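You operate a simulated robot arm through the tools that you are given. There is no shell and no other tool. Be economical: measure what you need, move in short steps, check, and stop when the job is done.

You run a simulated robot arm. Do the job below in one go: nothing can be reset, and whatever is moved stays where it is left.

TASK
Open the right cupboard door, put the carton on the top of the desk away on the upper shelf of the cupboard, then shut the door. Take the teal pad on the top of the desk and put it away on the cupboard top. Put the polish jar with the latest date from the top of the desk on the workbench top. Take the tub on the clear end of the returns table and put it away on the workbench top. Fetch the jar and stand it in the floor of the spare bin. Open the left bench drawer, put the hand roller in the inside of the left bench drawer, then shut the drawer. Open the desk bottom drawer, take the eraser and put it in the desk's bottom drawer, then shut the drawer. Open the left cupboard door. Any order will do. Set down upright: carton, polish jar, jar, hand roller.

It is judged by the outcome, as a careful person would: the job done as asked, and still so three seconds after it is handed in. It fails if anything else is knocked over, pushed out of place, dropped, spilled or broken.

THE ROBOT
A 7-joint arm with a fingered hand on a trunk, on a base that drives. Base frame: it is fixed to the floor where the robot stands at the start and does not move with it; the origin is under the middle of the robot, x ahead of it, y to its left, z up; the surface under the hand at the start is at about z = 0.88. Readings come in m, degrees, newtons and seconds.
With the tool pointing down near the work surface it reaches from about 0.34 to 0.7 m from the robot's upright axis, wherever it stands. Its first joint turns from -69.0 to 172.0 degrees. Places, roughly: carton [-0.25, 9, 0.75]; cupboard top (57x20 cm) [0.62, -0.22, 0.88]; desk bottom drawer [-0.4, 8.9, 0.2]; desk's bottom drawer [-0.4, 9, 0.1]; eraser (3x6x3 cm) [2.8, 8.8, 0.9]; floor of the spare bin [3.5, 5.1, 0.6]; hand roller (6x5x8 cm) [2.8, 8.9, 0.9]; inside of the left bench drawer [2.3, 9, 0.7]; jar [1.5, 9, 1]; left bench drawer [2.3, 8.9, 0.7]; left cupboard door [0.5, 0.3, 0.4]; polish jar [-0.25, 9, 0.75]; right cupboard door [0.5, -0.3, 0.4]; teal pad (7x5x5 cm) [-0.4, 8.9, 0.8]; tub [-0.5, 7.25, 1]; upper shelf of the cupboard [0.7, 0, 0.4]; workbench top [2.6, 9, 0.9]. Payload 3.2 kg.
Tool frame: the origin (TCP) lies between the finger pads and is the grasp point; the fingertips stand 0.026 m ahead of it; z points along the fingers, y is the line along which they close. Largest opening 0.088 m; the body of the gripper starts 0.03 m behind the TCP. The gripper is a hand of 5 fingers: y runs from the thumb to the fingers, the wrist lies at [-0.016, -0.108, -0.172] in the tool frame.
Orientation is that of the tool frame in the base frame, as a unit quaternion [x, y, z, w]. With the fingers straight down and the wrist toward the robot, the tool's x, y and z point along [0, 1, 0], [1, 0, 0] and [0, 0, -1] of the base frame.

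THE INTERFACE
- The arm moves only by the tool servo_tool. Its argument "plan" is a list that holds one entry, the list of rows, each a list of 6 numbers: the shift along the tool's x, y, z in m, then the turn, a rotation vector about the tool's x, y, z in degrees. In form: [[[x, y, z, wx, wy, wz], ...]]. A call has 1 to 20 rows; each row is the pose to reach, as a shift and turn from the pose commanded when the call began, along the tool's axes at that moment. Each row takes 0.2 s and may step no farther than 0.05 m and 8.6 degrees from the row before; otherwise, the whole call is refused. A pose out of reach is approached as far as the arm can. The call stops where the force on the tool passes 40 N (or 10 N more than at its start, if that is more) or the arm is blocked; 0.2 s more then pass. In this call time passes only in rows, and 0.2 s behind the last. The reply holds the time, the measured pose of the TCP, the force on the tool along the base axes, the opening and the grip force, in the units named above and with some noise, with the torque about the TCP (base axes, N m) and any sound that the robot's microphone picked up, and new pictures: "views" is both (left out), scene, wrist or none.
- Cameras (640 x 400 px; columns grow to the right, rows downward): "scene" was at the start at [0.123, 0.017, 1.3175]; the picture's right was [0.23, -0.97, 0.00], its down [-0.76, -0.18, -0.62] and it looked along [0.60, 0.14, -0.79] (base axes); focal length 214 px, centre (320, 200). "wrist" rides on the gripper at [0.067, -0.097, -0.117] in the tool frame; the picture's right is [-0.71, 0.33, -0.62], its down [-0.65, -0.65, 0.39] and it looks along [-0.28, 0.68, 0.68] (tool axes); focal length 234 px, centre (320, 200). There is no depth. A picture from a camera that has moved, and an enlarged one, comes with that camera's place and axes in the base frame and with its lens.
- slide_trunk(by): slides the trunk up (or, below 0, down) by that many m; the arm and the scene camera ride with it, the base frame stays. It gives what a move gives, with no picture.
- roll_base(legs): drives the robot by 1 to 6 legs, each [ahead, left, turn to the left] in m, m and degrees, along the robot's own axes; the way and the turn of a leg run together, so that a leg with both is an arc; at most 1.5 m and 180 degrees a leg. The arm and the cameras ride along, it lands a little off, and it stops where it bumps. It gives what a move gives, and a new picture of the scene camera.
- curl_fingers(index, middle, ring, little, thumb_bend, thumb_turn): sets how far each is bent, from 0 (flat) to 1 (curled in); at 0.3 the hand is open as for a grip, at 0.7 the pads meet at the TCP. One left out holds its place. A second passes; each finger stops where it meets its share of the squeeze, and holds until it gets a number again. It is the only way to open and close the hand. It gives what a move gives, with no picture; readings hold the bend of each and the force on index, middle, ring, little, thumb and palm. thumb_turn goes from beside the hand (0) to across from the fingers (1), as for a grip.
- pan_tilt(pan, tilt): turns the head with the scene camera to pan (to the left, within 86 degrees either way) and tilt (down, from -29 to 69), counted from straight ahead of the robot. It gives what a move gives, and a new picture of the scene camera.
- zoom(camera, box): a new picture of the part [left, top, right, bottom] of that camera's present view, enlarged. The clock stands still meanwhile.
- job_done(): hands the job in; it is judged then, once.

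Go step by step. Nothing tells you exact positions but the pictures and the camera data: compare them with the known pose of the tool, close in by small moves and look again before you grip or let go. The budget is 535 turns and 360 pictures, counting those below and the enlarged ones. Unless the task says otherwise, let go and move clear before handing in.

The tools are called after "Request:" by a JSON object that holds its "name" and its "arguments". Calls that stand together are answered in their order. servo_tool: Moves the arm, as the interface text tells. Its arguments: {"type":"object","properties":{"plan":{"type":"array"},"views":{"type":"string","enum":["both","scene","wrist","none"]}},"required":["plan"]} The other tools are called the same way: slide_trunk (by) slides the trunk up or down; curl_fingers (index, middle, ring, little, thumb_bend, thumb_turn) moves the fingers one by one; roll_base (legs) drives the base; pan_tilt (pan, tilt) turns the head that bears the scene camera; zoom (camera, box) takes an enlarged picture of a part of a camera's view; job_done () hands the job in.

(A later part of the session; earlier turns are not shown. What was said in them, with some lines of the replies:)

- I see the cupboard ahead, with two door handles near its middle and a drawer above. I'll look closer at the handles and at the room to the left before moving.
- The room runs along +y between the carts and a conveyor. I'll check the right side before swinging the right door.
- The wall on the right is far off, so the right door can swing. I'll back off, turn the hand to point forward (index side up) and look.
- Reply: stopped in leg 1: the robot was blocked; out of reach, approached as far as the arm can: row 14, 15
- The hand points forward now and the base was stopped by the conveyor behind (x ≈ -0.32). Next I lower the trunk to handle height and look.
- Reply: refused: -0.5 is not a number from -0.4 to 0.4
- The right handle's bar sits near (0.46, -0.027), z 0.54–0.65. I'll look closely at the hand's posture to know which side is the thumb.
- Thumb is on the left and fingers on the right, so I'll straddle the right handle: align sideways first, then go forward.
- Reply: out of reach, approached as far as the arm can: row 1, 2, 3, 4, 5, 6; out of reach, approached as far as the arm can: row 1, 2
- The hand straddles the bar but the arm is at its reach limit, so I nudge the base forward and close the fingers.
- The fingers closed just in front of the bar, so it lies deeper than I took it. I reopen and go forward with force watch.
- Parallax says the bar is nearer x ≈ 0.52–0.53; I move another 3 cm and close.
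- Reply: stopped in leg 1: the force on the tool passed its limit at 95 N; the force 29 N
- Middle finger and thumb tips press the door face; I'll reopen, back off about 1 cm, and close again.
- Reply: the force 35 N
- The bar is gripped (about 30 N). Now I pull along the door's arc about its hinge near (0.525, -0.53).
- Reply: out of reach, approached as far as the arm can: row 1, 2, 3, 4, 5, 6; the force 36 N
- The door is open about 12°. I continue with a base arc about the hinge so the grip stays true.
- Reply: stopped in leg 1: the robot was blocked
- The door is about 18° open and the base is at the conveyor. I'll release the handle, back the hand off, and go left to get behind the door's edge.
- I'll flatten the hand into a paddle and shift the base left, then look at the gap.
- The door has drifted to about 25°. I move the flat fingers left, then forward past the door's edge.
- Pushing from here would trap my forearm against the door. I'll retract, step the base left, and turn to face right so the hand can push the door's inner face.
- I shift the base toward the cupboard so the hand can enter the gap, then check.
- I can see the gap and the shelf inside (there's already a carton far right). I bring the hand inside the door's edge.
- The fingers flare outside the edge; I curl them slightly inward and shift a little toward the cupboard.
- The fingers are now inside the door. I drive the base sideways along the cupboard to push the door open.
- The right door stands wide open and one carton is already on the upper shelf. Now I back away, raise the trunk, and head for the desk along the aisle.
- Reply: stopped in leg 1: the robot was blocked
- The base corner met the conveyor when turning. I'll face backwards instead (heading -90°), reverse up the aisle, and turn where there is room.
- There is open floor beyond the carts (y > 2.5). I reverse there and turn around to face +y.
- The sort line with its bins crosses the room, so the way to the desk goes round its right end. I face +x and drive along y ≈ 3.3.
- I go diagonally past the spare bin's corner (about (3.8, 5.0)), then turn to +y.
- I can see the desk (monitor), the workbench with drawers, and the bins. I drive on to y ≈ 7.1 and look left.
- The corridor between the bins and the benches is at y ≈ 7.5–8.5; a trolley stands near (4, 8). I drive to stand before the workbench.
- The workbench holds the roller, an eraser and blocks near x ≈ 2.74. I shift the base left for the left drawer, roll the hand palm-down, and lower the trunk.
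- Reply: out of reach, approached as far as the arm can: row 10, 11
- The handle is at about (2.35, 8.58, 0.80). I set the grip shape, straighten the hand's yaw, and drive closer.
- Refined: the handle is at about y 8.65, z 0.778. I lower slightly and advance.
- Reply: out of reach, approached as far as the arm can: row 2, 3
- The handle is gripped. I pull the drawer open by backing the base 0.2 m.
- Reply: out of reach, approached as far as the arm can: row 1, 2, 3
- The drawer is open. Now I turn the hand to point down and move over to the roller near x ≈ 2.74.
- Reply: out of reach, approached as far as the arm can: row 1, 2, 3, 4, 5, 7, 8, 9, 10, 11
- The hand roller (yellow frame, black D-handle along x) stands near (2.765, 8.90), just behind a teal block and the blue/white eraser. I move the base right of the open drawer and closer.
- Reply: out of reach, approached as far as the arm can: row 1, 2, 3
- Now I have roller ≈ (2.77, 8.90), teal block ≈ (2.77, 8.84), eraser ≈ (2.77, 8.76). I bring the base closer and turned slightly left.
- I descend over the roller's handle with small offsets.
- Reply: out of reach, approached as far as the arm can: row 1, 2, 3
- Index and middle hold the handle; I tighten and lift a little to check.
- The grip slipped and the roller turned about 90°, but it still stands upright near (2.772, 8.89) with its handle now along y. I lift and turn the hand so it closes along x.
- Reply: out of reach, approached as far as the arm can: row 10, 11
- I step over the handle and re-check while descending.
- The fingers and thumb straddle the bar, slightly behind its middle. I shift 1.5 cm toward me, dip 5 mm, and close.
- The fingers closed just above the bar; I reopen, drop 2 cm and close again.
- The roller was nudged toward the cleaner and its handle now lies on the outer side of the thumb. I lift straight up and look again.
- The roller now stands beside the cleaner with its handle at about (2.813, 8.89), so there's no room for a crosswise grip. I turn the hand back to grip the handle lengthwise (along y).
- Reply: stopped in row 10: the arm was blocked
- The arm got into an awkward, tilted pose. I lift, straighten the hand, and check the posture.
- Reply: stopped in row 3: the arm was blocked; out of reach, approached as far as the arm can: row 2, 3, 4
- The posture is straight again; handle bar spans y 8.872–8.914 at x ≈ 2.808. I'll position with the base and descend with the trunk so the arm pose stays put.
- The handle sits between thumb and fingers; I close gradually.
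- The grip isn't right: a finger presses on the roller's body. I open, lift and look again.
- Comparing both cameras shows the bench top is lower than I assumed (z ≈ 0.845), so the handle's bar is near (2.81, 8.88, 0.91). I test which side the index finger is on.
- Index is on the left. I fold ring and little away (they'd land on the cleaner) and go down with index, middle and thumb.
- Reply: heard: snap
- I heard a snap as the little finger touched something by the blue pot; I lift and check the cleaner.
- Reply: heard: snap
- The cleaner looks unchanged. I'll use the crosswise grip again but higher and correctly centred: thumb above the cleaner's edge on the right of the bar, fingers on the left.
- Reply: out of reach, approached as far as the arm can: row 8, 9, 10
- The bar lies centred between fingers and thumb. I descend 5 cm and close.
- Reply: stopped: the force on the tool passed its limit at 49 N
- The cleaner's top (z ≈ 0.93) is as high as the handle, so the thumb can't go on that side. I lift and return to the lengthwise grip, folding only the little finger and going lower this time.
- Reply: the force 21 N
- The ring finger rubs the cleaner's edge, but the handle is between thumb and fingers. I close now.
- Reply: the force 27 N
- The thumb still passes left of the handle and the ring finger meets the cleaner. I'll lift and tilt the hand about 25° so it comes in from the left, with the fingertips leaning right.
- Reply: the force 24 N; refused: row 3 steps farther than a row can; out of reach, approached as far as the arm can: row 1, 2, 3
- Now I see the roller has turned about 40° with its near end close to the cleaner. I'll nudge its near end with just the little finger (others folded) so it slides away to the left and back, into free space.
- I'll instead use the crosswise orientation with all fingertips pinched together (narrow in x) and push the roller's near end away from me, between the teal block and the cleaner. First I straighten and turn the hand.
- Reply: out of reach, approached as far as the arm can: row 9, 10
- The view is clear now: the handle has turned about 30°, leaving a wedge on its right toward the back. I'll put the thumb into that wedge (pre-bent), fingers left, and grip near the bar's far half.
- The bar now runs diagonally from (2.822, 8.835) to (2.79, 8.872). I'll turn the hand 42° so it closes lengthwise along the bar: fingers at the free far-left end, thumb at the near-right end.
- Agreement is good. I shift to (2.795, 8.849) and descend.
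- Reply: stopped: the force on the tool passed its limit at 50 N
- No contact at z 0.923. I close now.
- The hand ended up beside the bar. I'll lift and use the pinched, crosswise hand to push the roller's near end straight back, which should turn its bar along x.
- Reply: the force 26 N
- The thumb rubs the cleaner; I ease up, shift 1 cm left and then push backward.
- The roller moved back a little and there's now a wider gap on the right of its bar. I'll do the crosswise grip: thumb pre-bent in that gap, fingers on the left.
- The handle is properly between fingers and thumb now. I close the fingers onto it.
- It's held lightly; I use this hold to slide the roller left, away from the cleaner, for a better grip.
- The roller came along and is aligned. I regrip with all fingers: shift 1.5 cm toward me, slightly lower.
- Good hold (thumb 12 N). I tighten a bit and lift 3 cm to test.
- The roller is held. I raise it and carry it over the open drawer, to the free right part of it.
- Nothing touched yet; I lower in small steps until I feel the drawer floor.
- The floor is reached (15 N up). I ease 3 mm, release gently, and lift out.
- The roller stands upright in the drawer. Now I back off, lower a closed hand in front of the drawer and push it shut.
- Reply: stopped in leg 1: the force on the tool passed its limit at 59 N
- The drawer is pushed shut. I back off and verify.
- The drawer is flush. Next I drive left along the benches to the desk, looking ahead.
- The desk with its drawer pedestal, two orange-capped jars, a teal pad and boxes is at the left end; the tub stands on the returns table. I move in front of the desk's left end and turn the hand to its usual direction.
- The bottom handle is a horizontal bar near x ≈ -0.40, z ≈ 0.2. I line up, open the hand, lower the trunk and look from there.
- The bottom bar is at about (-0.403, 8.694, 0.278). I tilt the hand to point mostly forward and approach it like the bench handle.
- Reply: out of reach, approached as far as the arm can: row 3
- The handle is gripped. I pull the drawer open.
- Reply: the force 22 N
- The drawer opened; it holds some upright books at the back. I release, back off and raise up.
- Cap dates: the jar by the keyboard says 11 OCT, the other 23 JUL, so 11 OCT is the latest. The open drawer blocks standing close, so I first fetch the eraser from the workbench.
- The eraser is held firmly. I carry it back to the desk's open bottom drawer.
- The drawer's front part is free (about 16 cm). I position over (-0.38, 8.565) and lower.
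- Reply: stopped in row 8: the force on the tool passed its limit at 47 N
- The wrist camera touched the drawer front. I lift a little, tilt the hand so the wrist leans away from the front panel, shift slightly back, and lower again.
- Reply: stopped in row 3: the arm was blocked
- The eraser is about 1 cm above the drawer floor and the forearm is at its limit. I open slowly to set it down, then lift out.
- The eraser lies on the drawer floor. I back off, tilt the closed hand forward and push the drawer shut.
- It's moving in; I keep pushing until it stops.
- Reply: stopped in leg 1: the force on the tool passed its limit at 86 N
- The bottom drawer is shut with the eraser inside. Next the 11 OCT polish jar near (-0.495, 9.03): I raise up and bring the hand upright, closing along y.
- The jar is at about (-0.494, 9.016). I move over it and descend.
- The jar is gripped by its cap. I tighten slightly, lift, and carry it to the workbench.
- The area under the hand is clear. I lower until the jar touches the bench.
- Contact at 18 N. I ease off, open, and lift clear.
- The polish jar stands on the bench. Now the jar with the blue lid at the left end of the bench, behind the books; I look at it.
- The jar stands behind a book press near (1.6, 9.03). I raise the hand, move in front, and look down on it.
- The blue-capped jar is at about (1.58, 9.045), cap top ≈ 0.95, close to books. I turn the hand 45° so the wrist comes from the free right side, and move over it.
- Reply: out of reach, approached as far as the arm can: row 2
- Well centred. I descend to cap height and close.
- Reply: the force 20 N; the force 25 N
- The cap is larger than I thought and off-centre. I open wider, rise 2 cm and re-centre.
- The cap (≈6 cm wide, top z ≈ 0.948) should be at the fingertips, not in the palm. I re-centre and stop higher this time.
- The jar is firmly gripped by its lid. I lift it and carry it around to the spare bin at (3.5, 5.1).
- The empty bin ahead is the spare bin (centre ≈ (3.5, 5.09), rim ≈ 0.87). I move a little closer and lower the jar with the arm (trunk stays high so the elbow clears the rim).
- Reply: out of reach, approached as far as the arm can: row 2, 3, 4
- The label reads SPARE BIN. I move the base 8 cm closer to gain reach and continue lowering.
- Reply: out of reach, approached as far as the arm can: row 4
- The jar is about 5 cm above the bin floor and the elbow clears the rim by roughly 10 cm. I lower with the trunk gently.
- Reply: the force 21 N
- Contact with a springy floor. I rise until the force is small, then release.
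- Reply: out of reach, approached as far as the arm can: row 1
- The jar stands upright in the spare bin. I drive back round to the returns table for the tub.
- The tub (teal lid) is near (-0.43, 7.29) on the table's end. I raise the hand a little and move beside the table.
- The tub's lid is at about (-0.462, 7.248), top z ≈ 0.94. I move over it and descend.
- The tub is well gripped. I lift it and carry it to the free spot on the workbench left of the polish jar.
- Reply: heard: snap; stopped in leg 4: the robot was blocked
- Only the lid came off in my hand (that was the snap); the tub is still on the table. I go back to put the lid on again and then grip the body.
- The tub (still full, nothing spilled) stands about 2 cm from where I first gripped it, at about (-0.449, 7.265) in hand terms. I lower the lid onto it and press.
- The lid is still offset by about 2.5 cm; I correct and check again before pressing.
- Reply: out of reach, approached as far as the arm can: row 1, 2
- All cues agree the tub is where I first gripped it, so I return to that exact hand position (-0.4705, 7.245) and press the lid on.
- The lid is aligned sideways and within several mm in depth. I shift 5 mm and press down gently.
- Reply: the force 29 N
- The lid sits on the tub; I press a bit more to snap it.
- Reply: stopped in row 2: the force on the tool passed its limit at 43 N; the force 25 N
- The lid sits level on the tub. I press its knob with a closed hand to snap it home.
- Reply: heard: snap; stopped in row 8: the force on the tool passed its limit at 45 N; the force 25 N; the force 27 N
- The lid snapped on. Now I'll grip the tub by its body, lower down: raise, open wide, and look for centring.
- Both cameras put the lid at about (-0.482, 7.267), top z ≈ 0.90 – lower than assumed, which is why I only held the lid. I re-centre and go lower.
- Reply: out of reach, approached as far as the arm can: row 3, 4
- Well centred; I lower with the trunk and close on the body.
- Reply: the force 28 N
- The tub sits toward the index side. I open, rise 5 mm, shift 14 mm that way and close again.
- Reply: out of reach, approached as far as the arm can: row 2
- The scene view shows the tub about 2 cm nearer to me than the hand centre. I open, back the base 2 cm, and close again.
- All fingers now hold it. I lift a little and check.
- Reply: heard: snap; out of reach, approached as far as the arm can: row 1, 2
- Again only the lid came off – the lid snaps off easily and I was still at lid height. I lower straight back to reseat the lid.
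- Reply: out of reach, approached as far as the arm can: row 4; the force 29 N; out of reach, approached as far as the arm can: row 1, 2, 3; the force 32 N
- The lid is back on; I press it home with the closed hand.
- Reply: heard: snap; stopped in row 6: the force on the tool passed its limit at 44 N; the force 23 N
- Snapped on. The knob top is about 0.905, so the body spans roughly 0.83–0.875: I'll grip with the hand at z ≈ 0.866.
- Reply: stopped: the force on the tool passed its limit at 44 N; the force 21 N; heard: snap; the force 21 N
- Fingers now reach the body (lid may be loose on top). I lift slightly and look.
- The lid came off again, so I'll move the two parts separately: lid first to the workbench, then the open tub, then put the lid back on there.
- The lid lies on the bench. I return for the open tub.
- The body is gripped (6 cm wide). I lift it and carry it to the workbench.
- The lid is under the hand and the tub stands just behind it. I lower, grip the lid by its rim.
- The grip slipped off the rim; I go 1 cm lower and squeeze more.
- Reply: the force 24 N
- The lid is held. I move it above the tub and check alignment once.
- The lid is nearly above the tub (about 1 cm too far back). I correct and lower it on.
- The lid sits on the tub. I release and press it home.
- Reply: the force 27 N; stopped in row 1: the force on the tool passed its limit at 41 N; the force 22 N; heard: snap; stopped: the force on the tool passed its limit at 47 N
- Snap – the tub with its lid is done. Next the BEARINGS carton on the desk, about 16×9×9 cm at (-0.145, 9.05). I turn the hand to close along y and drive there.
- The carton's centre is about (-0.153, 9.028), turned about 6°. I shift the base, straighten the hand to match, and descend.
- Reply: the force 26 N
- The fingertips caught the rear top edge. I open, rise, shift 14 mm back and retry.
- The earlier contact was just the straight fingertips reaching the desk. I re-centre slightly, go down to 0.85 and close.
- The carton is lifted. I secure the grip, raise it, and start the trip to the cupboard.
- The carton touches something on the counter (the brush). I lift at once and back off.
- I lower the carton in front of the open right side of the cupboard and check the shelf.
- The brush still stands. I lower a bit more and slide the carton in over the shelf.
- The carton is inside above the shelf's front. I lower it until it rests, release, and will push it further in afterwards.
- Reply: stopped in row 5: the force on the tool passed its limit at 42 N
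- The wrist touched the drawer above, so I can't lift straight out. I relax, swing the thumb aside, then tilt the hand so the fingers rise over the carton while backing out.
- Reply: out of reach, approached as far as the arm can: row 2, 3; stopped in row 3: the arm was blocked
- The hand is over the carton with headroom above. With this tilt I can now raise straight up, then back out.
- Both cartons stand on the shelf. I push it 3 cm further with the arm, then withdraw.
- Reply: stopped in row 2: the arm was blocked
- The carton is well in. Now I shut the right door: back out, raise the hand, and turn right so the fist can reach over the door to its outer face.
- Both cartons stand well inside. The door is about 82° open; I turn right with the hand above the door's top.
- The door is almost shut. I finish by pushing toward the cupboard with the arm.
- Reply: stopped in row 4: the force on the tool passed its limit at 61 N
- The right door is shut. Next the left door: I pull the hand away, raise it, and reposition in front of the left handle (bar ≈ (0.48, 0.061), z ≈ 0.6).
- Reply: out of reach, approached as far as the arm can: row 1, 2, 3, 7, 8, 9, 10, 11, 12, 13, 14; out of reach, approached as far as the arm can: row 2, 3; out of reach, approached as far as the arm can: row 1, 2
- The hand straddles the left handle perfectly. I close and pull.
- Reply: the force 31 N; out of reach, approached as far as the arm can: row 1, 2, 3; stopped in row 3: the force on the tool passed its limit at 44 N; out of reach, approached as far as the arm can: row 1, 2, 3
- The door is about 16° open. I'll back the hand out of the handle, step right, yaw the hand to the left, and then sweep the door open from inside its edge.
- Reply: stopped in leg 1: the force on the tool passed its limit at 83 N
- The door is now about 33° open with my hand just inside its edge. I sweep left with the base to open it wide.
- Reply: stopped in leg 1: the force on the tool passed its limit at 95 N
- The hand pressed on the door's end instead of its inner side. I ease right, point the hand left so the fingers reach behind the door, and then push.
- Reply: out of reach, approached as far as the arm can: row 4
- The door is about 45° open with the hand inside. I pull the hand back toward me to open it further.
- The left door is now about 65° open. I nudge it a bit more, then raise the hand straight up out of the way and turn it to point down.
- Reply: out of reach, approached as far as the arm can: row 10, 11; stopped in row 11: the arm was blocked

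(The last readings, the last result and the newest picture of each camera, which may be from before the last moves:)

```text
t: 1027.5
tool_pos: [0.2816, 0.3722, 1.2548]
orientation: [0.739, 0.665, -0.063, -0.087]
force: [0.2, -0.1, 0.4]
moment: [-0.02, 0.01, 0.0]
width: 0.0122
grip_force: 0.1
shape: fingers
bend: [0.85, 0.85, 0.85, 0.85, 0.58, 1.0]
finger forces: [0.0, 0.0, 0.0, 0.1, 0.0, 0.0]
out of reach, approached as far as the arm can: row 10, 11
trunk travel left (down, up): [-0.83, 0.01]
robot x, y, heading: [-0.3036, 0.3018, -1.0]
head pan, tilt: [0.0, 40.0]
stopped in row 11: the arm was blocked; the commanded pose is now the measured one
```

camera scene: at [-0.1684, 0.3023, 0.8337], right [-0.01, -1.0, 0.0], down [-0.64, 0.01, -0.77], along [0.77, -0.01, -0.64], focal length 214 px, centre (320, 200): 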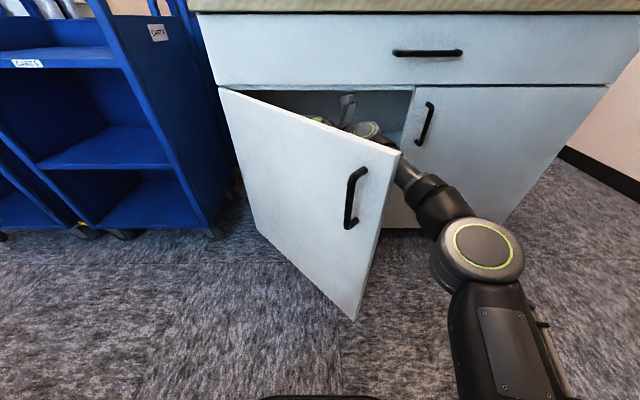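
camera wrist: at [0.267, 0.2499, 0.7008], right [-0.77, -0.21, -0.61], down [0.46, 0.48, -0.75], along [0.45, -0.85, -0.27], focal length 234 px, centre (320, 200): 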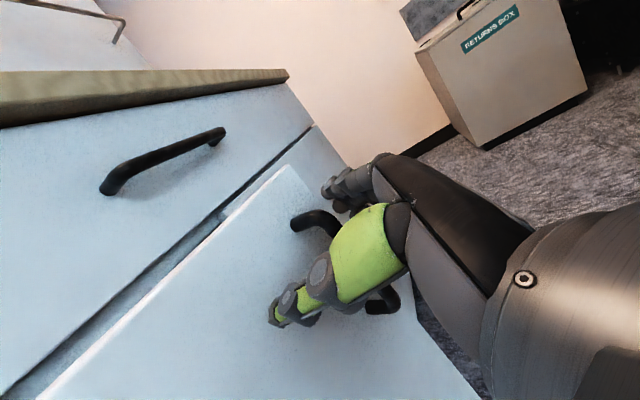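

Both doors are as wanted. Now the last item, the teal pad: I travel to the desk (hand high, base moving sideways).

Request:
{"name": "roll_base", "arguments": {"legs": [[0.025, 1.45, 0], [0.43, 1.25, 0], [0, 0, 91], [0.3, -1.4, 0], [0.15, -1.4, 0], [0.85, -1.2, 0]]}}

```text
t: 1032.6
tool_pos: [0.3117, 1.4836, 1.2532]
orientation: [0.711, 0.695, -0.067, -0.086]
force: [-0.2, 1.0, -1.1]
moment: [-0.05, 0.0, 0.0]
width: 0.0125
grip_force: 0.1
shape: fingers
bend: [0.85, 0.85, 0.85, 0.85, 0.58, 1.0]
finger forces: [0.0, 0.0, 0.0, 0.0, 0.1, 0.1]
trunk travel left (down, up): [-0.83, 0.01]
robot x, y, heading: [-0.2639, 1.3641, 4.5]
head pan, tilt: [0.0, 40.0]
stopped in leg 1: the robot was blocked; the commanded pose is now the measured one
camera scene: at [-0.131, 1.3755, 1.5135], right [0.08, -1.0, 0.0], down [-0.64, -0.05, -0.77], along [0.76, 0.06, -0.64], focal length 214 px, centre (320, 200)
```

scene: 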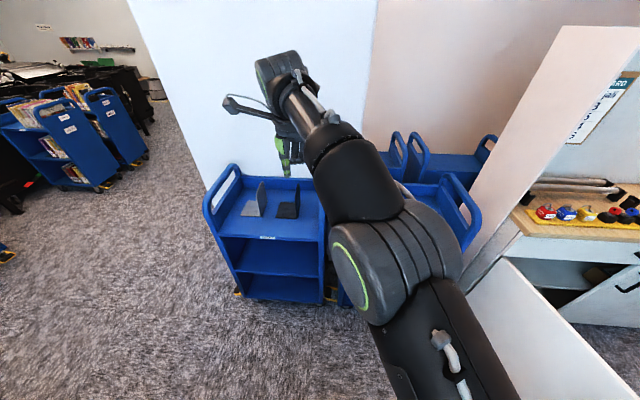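

Request:
{"name": "roll_base", "arguments": {"legs": [[0.29, 0.88, 0], [0.3, 0.72, 0], [0, 0, 85.5], [0.3, -1.4, 0], [0.15, -1.4, 0], [0.85, -1.2, 0]]}}

```text
t: 1033.3
tool_pos: [0.3108, 1.4835, 1.2531]
orientation: [0.71, 0.696, -0.066, -0.088]
force: [0.4, 0.6, 0.5]
moment: [0.0, 0.01, -0.01]
width: 0.0123
grip_force: 0.2
shape: fingers
bend: [0.85, 0.85, 0.85, 0.85, 0.58, 1.0]
finger forces: [0.1, 0.1, 0.0, 0.0, 0.0, 0.1]
trunk travel left (down, up): [-0.83, 0.01]
robot x, y, heading: [-0.2662, 1.3627, 4.6]
head pan, tilt: [0.0, 40.0]
stopped in leg 1: the robot was blocked; the commanded pose is now the measured one
camera scene: at [-0.1318, 1.3731, 1.5137], right [0.08, -1.0, 0.0], down [-0.64, -0.05, -0.77], along [0.76, 0.06, -0.64], focal length 214 px, centre (320, 200)
```

scene: 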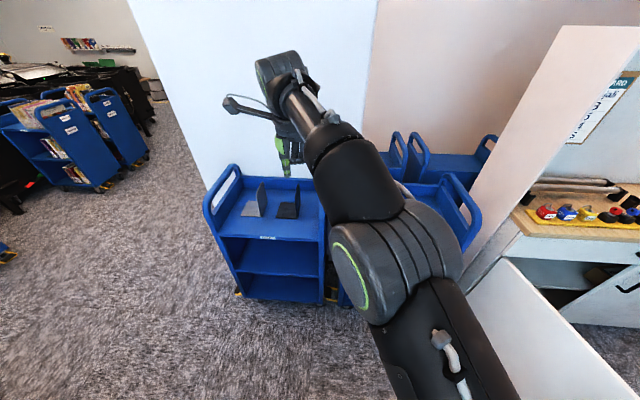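

Request:
{"name": "roll_base", "arguments": {"legs": [[0.15, -0.06, 0], [0.1, 0.9, 0], [0.22, 0.75, 0], [0, 0, 85.5], [0.3, -1.4, 0], [0.15, -1.4, 0]]}}

```text
t: 1060.0
tool_pos: [2.8657, 3.9379, 1.2537]
orientation: [0.061, 0.992, -0.107, -0.02]
force: [-0.1, -0.3, 0.0]
moment: [0.0, 0.01, -0.03]
width: 0.0125
grip_force: 0.1
shape: fingers
bend: [0.85, 0.85, 0.85, 0.85, 0.58, 1.0]
finger forces: [0.0, 0.0, 0.1, 0.0, 0.0, 0.1]
trunk travel left (down, up): [-0.83, 0.01]
robot x, y, heading: [2.924, 3.3529, 88.6]
head pan, tilt: [0.0, 40.0]
camera scene: at [2.929, 3.4877, 1.5137], right [1.0, -0.03, 0.0], down [-0.02, -0.64, -0.77], along [0.02, 0.77, -0.64], focal length 214 px, centre (320, 200)
```

scene: 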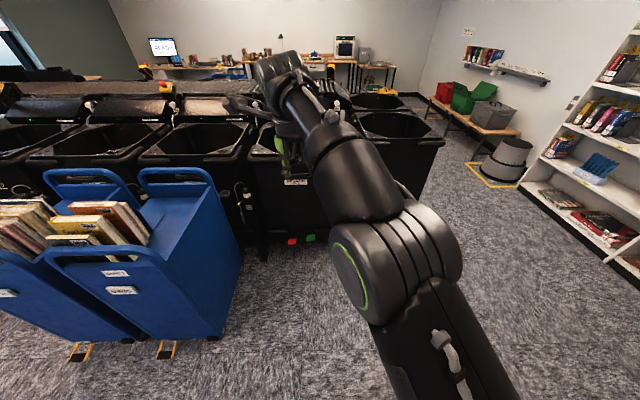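

Request:
{"name": "roll_base", "arguments": {"legs": [[0.83, -1.23, 0], [1.45, -0.095, 0], [1.45, 0.035, 0], [0.65, 1.266, 0], [0.19, 1.405, 0], [-0.03, 1.45, 1.4]]}}

```text
t: 1101.2
tool_pos: [0.1924, 8.6539, 1.2535]
orientation: [0.068, 0.992, -0.107, -0.021]
force: [0.7, -0.3, 0.1]
moment: [0.0, -0.03, -0.06]
width: 0.0123
grip_force: 0.0
shape: fingers
bend: [0.85, 0.85, 0.85, 0.85, 0.58, 1.0]
finger forces: [0.0, 0.0, 0.0, 0.0, 0.1, 0.0]
trunk travel left (down, up): [-0.83, 0.01]
robot x, y, heading: [0.2445, 8.0663, 87.8]
head pan, tilt: [0.0, 40.0]
camera scene: at [0.2492, 8.2031, 1.5137], right [1.0, -0.04, 0.0], down [-0.02, -0.64, -0.77], along [0.03, 0.77, -0.64], focal length 214 px, centre (320, 200)
```

scene: 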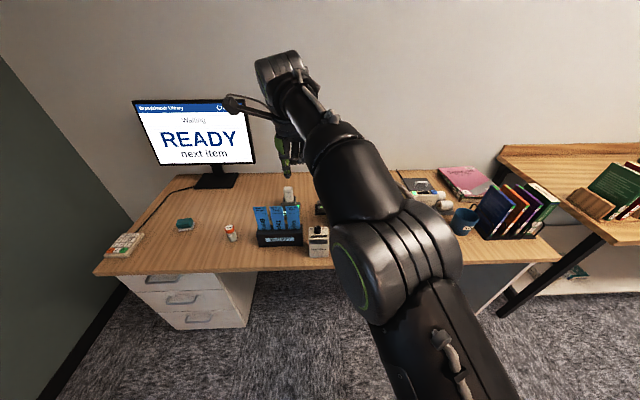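

The pad is at about (-0.34, 8.892), turned about 10°. I straighten the hand to match and drive over it.

Request:
{"name": "servo_tool", "arguments": {"plan": [[[0, 0, 0, -6, -0.8, 0], [0, 0, 0, -12.3, -1.5, 0]]], "views": "none"}}

Request:
{"name": "servo_tool", "arguments": {"plan": [[[0, 0, 0, 0, 0, -8], [0, 0, 0, 0, 0, -16]]], "views": "none"}}

Request:
{"name": "curl_fingers", "arguments": {"index": 0.3, "middle": 0.3, "ring": 0.3, "little": 0.3, "thumb_bend": 0.3, "thumb_turn": 1.0}}

```text
t: 1101.8
tool_pos: [0.2073, 8.6584, 1.2618]
orientation: [0.081, 0.997, 0.0, -0.016]
force: [-0.2, -0.8, -0.3]
moment: [0.02, -0.03, -0.02]
width: 0.0127
grip_force: 0.0
shape: fingers
bend: [0.85, 0.85, 0.85, 0.85, 0.58, 1.0]
finger forces: [0.0, 0.0, 0.1, 0.0, 0.1, 0.1]
trunk travel left (down, up): [-0.83, 0.01]
robot x, y, heading: [0.2449, 8.067, 87.9]
head pan, tilt: [0.0, 40.0]
```

```text
t: 1102.4
tool_pos: [0.1923, 8.656, 1.2545]
orientation: [-0.074, 0.997, -0.001, -0.001]
force: [0.1, 0.4, 0.3]
moment: [0.0, 0.04, 0.02]
width: 0.0125
grip_force: 0.1
shape: fingers
bend: [0.85, 0.85, 0.85, 0.85, 0.58, 1.0]
finger forces: [0.0, 0.1, 0.0, 0.0, 0.0, 0.1]
trunk travel left (down, up): [-0.83, 0.01]
robot x, y, heading: [0.2465, 8.0672, 87.7]
head pan, tilt: [0.0, 40.0]
```

```text
t: 1103.4
tool_pos: [0.1917, 8.6549, 1.2544]
orientation: [-0.072, 0.997, -0.001, 0.0]
force: [0.6, -0.6, -0.8]
moment: [-0.04, 0.01, 0.02]
width: 0.0874
grip_force: 0.1
shape: fingers
bend: [0.3, 0.3, 0.3, 0.3, 0.3, 0.97]
finger forces: [0.1, 0.0, 0.0, 0.0, 0.0, 0.0]
trunk travel left (down, up): [-0.83, 0.01]
robot x, y, heading: [0.2432, 8.067, 87.9]
head pan, tilt: [0.0, 40.0]
```

Request:
{"name": "roll_base", "arguments": {"legs": [[0.217, 0.541, 0]]}}

```text
t: 1106.7
tool_pos: [-0.3368, 8.8876, 1.2532]
orientation: [-0.075, 0.997, -0.002, -0.001]
force: [0.6, -0.5, 0.6]
moment: [-0.05, 0.01, 0.02]
width: 0.0873
grip_force: 0.1
shape: fingers
bend: [0.3, 0.3, 0.3, 0.3, 0.3, 0.97]
finger forces: [0.0, 0.0, 0.0, 0.0, 0.0, 0.0]
trunk travel left (down, up): [-0.83, 0.01]
robot x, y, heading: [-0.2846, 8.3017, 88.5]
head pan, tilt: [0.0, 40.0]
camera scene: at [-0.2754, 8.4372, 1.5137], right [1.0, -0.03, 0.0], down [-0.02, -0.64, -0.77], along [0.02, 0.77, -0.64], focal length 214 px, centre (320, 200)
```

scene: 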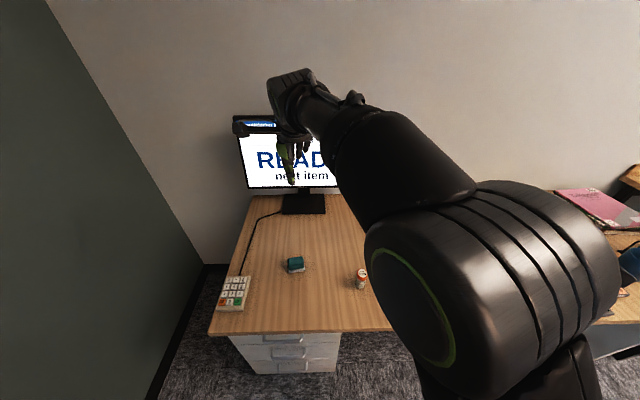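

Request:
{"name": "servo_tool", "arguments": {"plan": [[[0.0066, 0.01, 0, 0, 0, 0]]], "views": "none"}}

Request:
{"name": "slide_trunk", "arguments": {"by": -0.38}}

Request:
{"name": "slide_trunk", "arguments": {"by": -0.055}}

Request:
{"name": "curl_fingers", "arguments": {"index": 0.68, "middle": 0.68, "ring": 0.68, "little": 0.68, "thumb_bend": 0.65}}

```text
t: 1107.1
tool_pos: [-0.3438, 8.898, 1.2537]
orientation: [-0.076, 0.997, -0.001, -0.001]
force: [-0.2, 1.1, 0.5]
moment: [-0.01, 0.08, -0.02]
width: 0.0876
grip_force: 0.0
shape: fingers
bend: [0.3, 0.3, 0.3, 0.3, 0.3, 0.97]
finger forces: [0.1, 0.0, 0.1, 0.0, 0.0, 0.0]
trunk travel left (down, up): [-0.83, 0.01]
robot x, y, heading: [-0.2789, 8.3009, 88.3]
head pan, tilt: [0.0, 40.0]
no pictures are left
```

```text
t: 1110.8
tool_pos: [-0.3437, 8.8962, 0.8739]
orientation: [-0.076, 0.997, -0.001, -0.002]
force: [-0.3, -0.4, 0.3]
moment: [0.0, 0.01, -0.02]
width: 0.0873
grip_force: 0.1
shape: fingers
bend: [0.3, 0.3, 0.3, 0.3, 0.3, 0.97]
finger forces: [0.0, 0.1, 0.0, 0.0, 0.1, 0.0]
trunk travel left (down, up): [-0.45, 0.39]
robot x, y, heading: [-0.2767, 8.3046, 88.3]
head pan, tilt: [0.0, 40.0]
```

```text
t: 1111.7
tool_pos: [-0.3449, 8.8978, 0.8175]
orientation: [-0.076, 0.997, -0.001, 0.0]
force: [-1.0, -0.2, 0.7]
moment: [-0.02, -0.01, 0.02]
width: 0.0881
grip_force: 0.4
shape: fingers
bend: [0.3, 0.3, 0.3, 0.3, 0.3, 0.97]
finger forces: [0.3, 0.1, 0.0, 0.0, 0.0, 0.0]
trunk travel left (down, up): [-0.395, 0.445]
robot x, y, heading: [-0.2768, 8.3027, 88.3]
head pan, tilt: [0.0, 40.0]
```

```text
t: 1112.7
tool_pos: [-0.3428, 8.8975, 0.82]
orientation: [-0.076, 0.997, 0.0, -0.001]
force: [0.4, 1.1, 4.0]
moment: [-0.03, 0.01, 0.01]
width: 0.0381
grip_force: 14.9
shape: fingers
bend: [0.6, 0.6, 0.65, 0.68, 0.55, 1.0]
finger forces: [7.1, 6.3, 2.7, 0.1, 14.2, 0.0]
trunk travel left (down, up): [-0.395, 0.445]
robot x, y, heading: [-0.2776, 8.3, 88.4]
head pan, tilt: [0.0, 40.0]
```

Pictures are used up, but moves still work; I go on by pose, force and sound. I lift the pad gently.

Request:
{"name": "curl_fingers", "arguments": {"index": 0.74, "middle": 0.74, "ring": 0.74, "thumb_bend": 0.7}}

Request:
{"name": "slide_trunk", "arguments": {"by": 0.03}}

Request:
{"name": "slide_trunk", "arguments": {"by": 0.1}}

```text
t: 1113.7
tool_pos: [-0.3449, 8.8977, 0.8181]
orientation: [-0.076, 0.997, -0.001, -0.001]
force: [-0.6, 0.9, 4.8]
moment: [-0.11, 0.05, -0.03]
width: 0.0383
grip_force: 20.0
shape: fingers
bend: [0.61, 0.61, 0.73, 0.68, 0.54, 1.0]
finger forces: [8.3, 7.8, 5.2, 0.1, 18.6, 0.0]
trunk travel left (down, up): [-0.395, 0.445]
robot x, y, heading: [-0.2829, 8.3008, 88.3]
head pan, tilt: [0.0, 40.0]
```

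```text
t: 1114.5
tool_pos: [-0.3446, 8.8969, 0.8472]
orientation: [-0.076, 0.997, -0.002, -0.001]
force: [1.2, 0.0, -0.8]
moment: [-0.01, 0.02, 0.0]
width: 0.0382
grip_force: 17.9
shape: fingers
bend: [0.61, 0.61, 0.73, 0.68, 0.54, 1.0]
finger forces: [6.9, 7.6, 4.4, 0.1, 17.2, 0.0]
trunk travel left (down, up): [-0.425, 0.415]
robot x, y, heading: [-0.2785, 8.3008, 88.4]
head pan, tilt: [0.0, 40.0]
```

```text
t: 1115.8
tool_pos: [-0.3448, 8.8973, 0.9487]
orientation: [-0.076, 0.997, -0.001, -0.001]
force: [0.2, -0.3, -0.7]
moment: [-0.01, -0.01, -0.01]
width: 0.0384
grip_force: 18.1
shape: fingers
bend: [0.61, 0.61, 0.73, 0.68, 0.54, 1.0]
finger forces: [6.9, 7.6, 4.5, 0.1, 17.2, 0.0]
trunk travel left (down, up): [-0.525, 0.315]
robot x, y, heading: [-0.2772, 8.3045, 88.4]
head pan, tilt: [0.0, 40.0]
```

The pad is held. I raise it and drive back by the known waypoints.

Request:
{"name": "slide_trunk", "arguments": {"by": 0.3}}

Request:
{"name": "roll_base", "arguments": {"legs": [[-0.38, -0.5, 1.6], [0, -1.4, 0], [-0.2, -1.4, 0], [-0.68, -1.25, 0]]}}

```text
t: 1118.8
tool_pos: [-0.3447, 8.8976, 1.2478]
orientation: [-0.076, 0.997, 0.0, -0.001]
force: [0.2, -0.5, -0.6]
moment: [-0.01, 0.0, -0.02]
width: 0.0387
grip_force: 18.0
shape: fingers
bend: [0.61, 0.61, 0.73, 0.68, 0.54, 1.0]
finger forces: [6.9, 7.6, 4.4, 0.0, 17.1, 0.0]
trunk travel left (down, up): [-0.825, 0.015]
robot x, y, heading: [-0.2787, 8.2983, 88.4]
head pan, tilt: [0.0, 40.0]
```

```text
t: 1142.3
tool_pos: [4.2119, 7.6821, 1.2481]
orientation: [-0.095, 0.996, -0.002, -0.001]
force: [-0.3, 0.9, -1.5]
moment: [0.05, 0.03, -0.01]
width: 0.0386
grip_force: 17.8
shape: fingers
bend: [0.61, 0.61, 0.73, 0.68, 0.55, 1.0]
finger forces: [6.9, 7.6, 4.4, 0.0, 17.1, 0.1]
trunk travel left (down, up): [-0.825, 0.015]
robot x, y, heading: [4.2994, 7.0919, 90.5]
head pan, tilt: [0.0, 40.0]
```

Request:
{"name": "roll_base", "arguments": {"legs": [[-1.48, 0, 0], [-1.42, 0.09, 0], [-0.81, 1.25, 0], [-0.16, 1.4, 0], [-0.14, 1.35, 0], [0, 0, -90.5]]}}

```text
t: 1179.7
tool_pos: [0.9734, 3.1161, 1.2494]
orientation: [0.617, 0.787, 0.0, -0.002]
force: [-0.3, -0.4, -0.5]
moment: [0.02, 0.01, 0.0]
width: 0.0379
grip_force: 17.6
shape: fingers
bend: [0.61, 0.61, 0.73, 0.68, 0.55, 1.0]
finger forces: [6.8, 7.4, 4.5, 0.0, 16.6, 0.1]
trunk travel left (down, up): [-0.825, 0.015]
robot x, y, heading: [0.3883, 2.9989, 3.5]
head pan, tilt: [0.0, 40.0]
```

Request:
{"name": "roll_base", "arguments": {"legs": [[-0.507, -0.27, 0], [0, 0, -3.5], [0, -1.4, 0]]}}

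```text
t: 1189.9
tool_pos: [0.4748, 1.4046, 1.2475]
orientation: [0.642, 0.766, 0.0, -0.001]
force: [-0.1, 0.3, -0.4]
moment: [0.02, 0.03, -0.03]
width: 0.0381
grip_force: 17.9
shape: fingers
bend: [0.61, 0.61, 0.73, 0.68, 0.55, 1.0]
finger forces: [6.9, 7.4, 4.4, 0.0, 16.6, 0.0]
trunk travel left (down, up): [-0.825, 0.015]
robot x, y, heading: [-0.1188, 1.3253, -0.3]
head pan, tilt: [0.0, 40.0]
```

Request:
{"name": "roll_base", "arguments": {"legs": [[-0.165, -0.22, 0], [0, -0.6, 0], [0, -0.6, 0]]}}

```text
t: 1197.8
tool_pos: [0.2954, -0.019, 1.2491]
orientation: [0.647, 0.762, -0.001, -0.001]
force: [0.7, -0.5, -0.7]
moment: [0.0, -0.04, 0.03]
width: 0.038
grip_force: 17.1
shape: fingers
bend: [0.61, 0.61, 0.73, 0.68, 0.55, 1.0]
finger forces: [6.9, 7.4, 4.3, 0.1, 16.7, 0.1]
trunk travel left (down, up): [-0.825, 0.015]
robot x, y, heading: [-0.2992, -0.0908, -1.2]
head pan, tilt: [0.0, 40.0]
```

Request:
{"name": "roll_base", "arguments": {"legs": [[0.305, -0.008, 0]]}}

Request:
{"name": "slide_trunk", "arguments": {"by": -0.28}}

```text
t: 1199.9
tool_pos: [0.5944, -0.0327, 1.2487]
orientation: [0.648, 0.762, -0.001, -0.001]
force: [0.8, -0.1, -0.7]
moment: [0.01, -0.01, -0.03]
width: 0.038
grip_force: 17.6
shape: fingers
bend: [0.61, 0.61, 0.73, 0.68, 0.55, 1.0]
finger forces: [6.9, 7.3, 4.3, 0.0, 16.7, 0.1]
trunk travel left (down, up): [-0.825, 0.015]
robot x, y, heading: [0.0036, -0.1021, -1.1]
head pan, tilt: [0.0, 40.0]
```

```text
t: 1202.7
tool_pos: [0.5942, -0.0318, 0.9691]
orientation: [0.649, 0.761, 0.0, -0.001]
force: [0.4, 0.7, -1.0]
moment: [0.0, -0.02, 0.04]
width: 0.0378
grip_force: 17.7
shape: fingers
bend: [0.61, 0.61, 0.73, 0.68, 0.55, 1.0]
finger forces: [6.9, 7.4, 4.3, 0.0, 16.6, 0.0]
trunk travel left (down, up): [-0.545, 0.295]
robot x, y, heading: [-0.0005, -0.1016, -1.0]
head pan, tilt: [0.0, 40.0]
```

I lower slowly until the pad touches the cupboard top.

Request:
{"name": "servo_tool", "arguments": {"plan": [[[0, 0, 0.006, 0, 0, 0], [0, 0, 0.012, 0, 0, 0], [0, 0, 0.018, 0, 0, 0], [0, 0, 0.024, 0, 0, 0], [0, 0, 0.03, 0, 0, 0]]], "views": "none"}}

Request:
{"name": "servo_tool", "arguments": {"plan": [[[0, 0, 0.004, 0, 0, 0], [0, 0, 0.008, 0, 0, 0], [0, 0, 0.012, 0, 0, 0]]], "views": "none"}}

```text
t: 1203.9
tool_pos: [0.594, -0.034, 0.9393]
orientation: [0.649, 0.761, 0.001, -0.001]
force: [0.6, -0.3, 2.7]
moment: [0.08, 0.12, 0.0]
width: 0.0381
grip_force: 19.0
shape: fingers
bend: [0.61, 0.61, 0.73, 0.68, 0.55, 1.0]
finger forces: [7.7, 7.5, 5.2, 0.0, 18.0, 0.1]
trunk travel left (down, up): [-0.545, 0.295]
robot x, y, heading: [0.0006, -0.1057, -1.2]
head pan, tilt: [0.0, 40.0]
no pictures are left
```

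```text
t: 1204.7
tool_pos: [0.5928, -0.0338, 0.937]
orientation: [0.649, 0.761, 0.009, 0.004]
force: [6.5, -1.5, 35.0]
moment: [-0.03, 0.04, -0.01]
width: 0.0378
grip_force: 23.9
shape: fingers
bend: [0.6, 0.6, 0.74, 0.68, 0.55, 1.0]
finger forces: [10.7, 10.1, 5.7, 0.1, 21.8, 0.1]
trunk travel left (down, up): [-0.545, 0.295]
robot x, y, heading: [-0.001, -0.1031, -1.0]
head pan, tilt: [0.0, 40.0]
no pictures are left
```

Firm contact. I ease off, release, and lift clear.

Request:
{"name": "servo_tool", "arguments": {"plan": [[[0, 0, -0.008, 0, 0, 0]]], "views": "none"}}

Request:
{"name": "curl_fingers", "arguments": {"index": 0.45, "middle": 0.45, "ring": 0.45, "little": 0.45, "thumb_bend": 0.42}}

Request:
{"name": "curl_fingers", "arguments": {"index": 0.32, "middle": 0.32, "ring": 0.32, "little": 0.32, "thumb_bend": 0.32}}

Request:
{"name": "slide_trunk", "arguments": {"by": 0.28}}

Request:
{"name": "roll_base", "arguments": {"legs": [[-0.28, 0, 0]]}}

```text
t: 1205.1
tool_pos: [0.5944, -0.0334, 0.9365]
orientation: [0.648, 0.762, 0.002, 0.001]
force: [6.2, -0.9, 18.7]
moment: [0.03, -0.14, 0.01]
width: 0.0379
grip_force: 23.2
shape: fingers
bend: [0.6, 0.6, 0.74, 0.68, 0.55, 1.0]
finger forces: [10.4, 9.9, 5.5, 0.0, 18.9, 0.1]
trunk travel left (down, up): [-0.545, 0.295]
robot x, y, heading: [-0.001, -0.1062, -1.0]
head pan, tilt: [0.0, 40.0]
no pictures are left
```

```text
t: 1206.1
tool_pos: [0.5941, -0.0322, 0.9336]
orientation: [0.649, 0.761, -0.001, -0.001]
force: [-0.3, 0.3, -0.2]
moment: [0.0, 0.01, 0.0]
width: 0.0592
grip_force: 0.1
shape: fingers
bend: [0.45, 0.45, 0.45, 0.45, 0.42, 0.99]
finger forces: [0.0, 0.0, 0.1, 0.1, 0.1, 0.0]
trunk travel left (down, up): [-0.545, 0.295]
robot x, y, heading: [0.0022, -0.1038, -1.2]
head pan, tilt: [0.0, 40.0]
```

```text
t: 1207.1
tool_pos: [0.5945, -0.033, 0.9343]
orientation: [0.648, 0.761, 0.0, -0.002]
force: [0.5, 0.6, -0.7]
moment: [-0.01, -0.03, 0.01]
width: 0.0832
grip_force: 0.0
shape: fingers
bend: [0.32, 0.32, 0.32, 0.32, 0.32, 0.98]
finger forces: [0.0, 0.0, 0.0, 0.0, 0.0, 0.1]
trunk travel left (down, up): [-0.545, 0.295]
robot x, y, heading: [0.0008, -0.1044, -1.3]
head pan, tilt: [0.0, 40.0]
```

```text
t: 1209.9
tool_pos: [0.5946, -0.0328, 1.2147]
orientation: [0.648, 0.762, 0.0, -0.001]
force: [-0.1, 0.0, -0.6]
moment: [0.01, 0.0, 0.02]
width: 0.0834
grip_force: 0.1
shape: fingers
bend: [0.32, 0.32, 0.32, 0.32, 0.32, 0.98]
finger forces: [0.1, 0.1, 0.0, 0.0, 0.1, 0.0]
trunk travel left (down, up): [-0.825, 0.015]
robot x, y, heading: [-0.0014, -0.1054, -1.3]
head pan, tilt: [0.0, 40.0]
```

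```text
t: 1211.9
tool_pos: [0.3161, -0.0261, 1.213]
orientation: [0.646, 0.763, -0.001, -0.001]
force: [-0.5, 0.3, -0.1]
moment: [-0.04, 0.0, 0.01]
width: 0.0835
grip_force: 0.0
shape: fingers
bend: [0.32, 0.32, 0.32, 0.32, 0.32, 0.98]
finger forces: [0.0, 0.1, 0.1, 0.1, 0.0, 0.1]
trunk travel left (down, up): [-0.825, 0.015]
robot x, y, heading: [-0.2818, -0.094, -1.1]
head pan, tilt: [0.0, 40.0]
```

Every item on the list has been handled, the hand is empty and the robot is clear, so I hand the job in.

Request:
{"name": "job_done", "arguments": {}}

```text
The job is handed in.
```

I handed the job in with every item on the list done. The pad's placement on the cupboard top was done by pose, force and sound only, because the pictures ran out just before I picked it up.

- **Carton:** the BEARINGS carton is on the cupboard's upper shelf beside the DRIVE BANDS carton already there. The right door is shut; I pressed it home and it looked closed in later views.
- **Teal pad:** set down on the bare cupboard top at about (0.59, -0.03) until it met firm contact, then released. I had no picture to confirm how it sits.
- **Polish jar:** the jar marked USE BY 11 OCT is standing on the workbench. The other polish jar I could see on the desk was dated 23 JUL.
- **Tub:** on the workbench with its lid on. The lid came off several times while I was lifting it, so I moved tub and lid separately and snapped the lid back on there; I saw nothing spill.
- **Jar:** the SPARES jar stands upright in the bin labelled SPARE BIN.
- **Hand roller:** upright in the left bench drawer, drawer shut. It slipped from my grip a few times on the bench before I had it. I also nudged the teal block beside it by about a centimetre.
- **Eraser:** in the desk's bottom drawer, drawer shut. I let it go about 1 cm above the drawer floor because the arm could not reach lower.
- **Left cupboard door:** open to roughly 75°.
- **Contacts along the way:** the carton touched the brush on the cupboard top as I arrived; the brush was still standing in the last views. The robot base bumped the blue book cart near (1.9, 7.4) once and the conveyor a few times; I saw no sign that anything moved.
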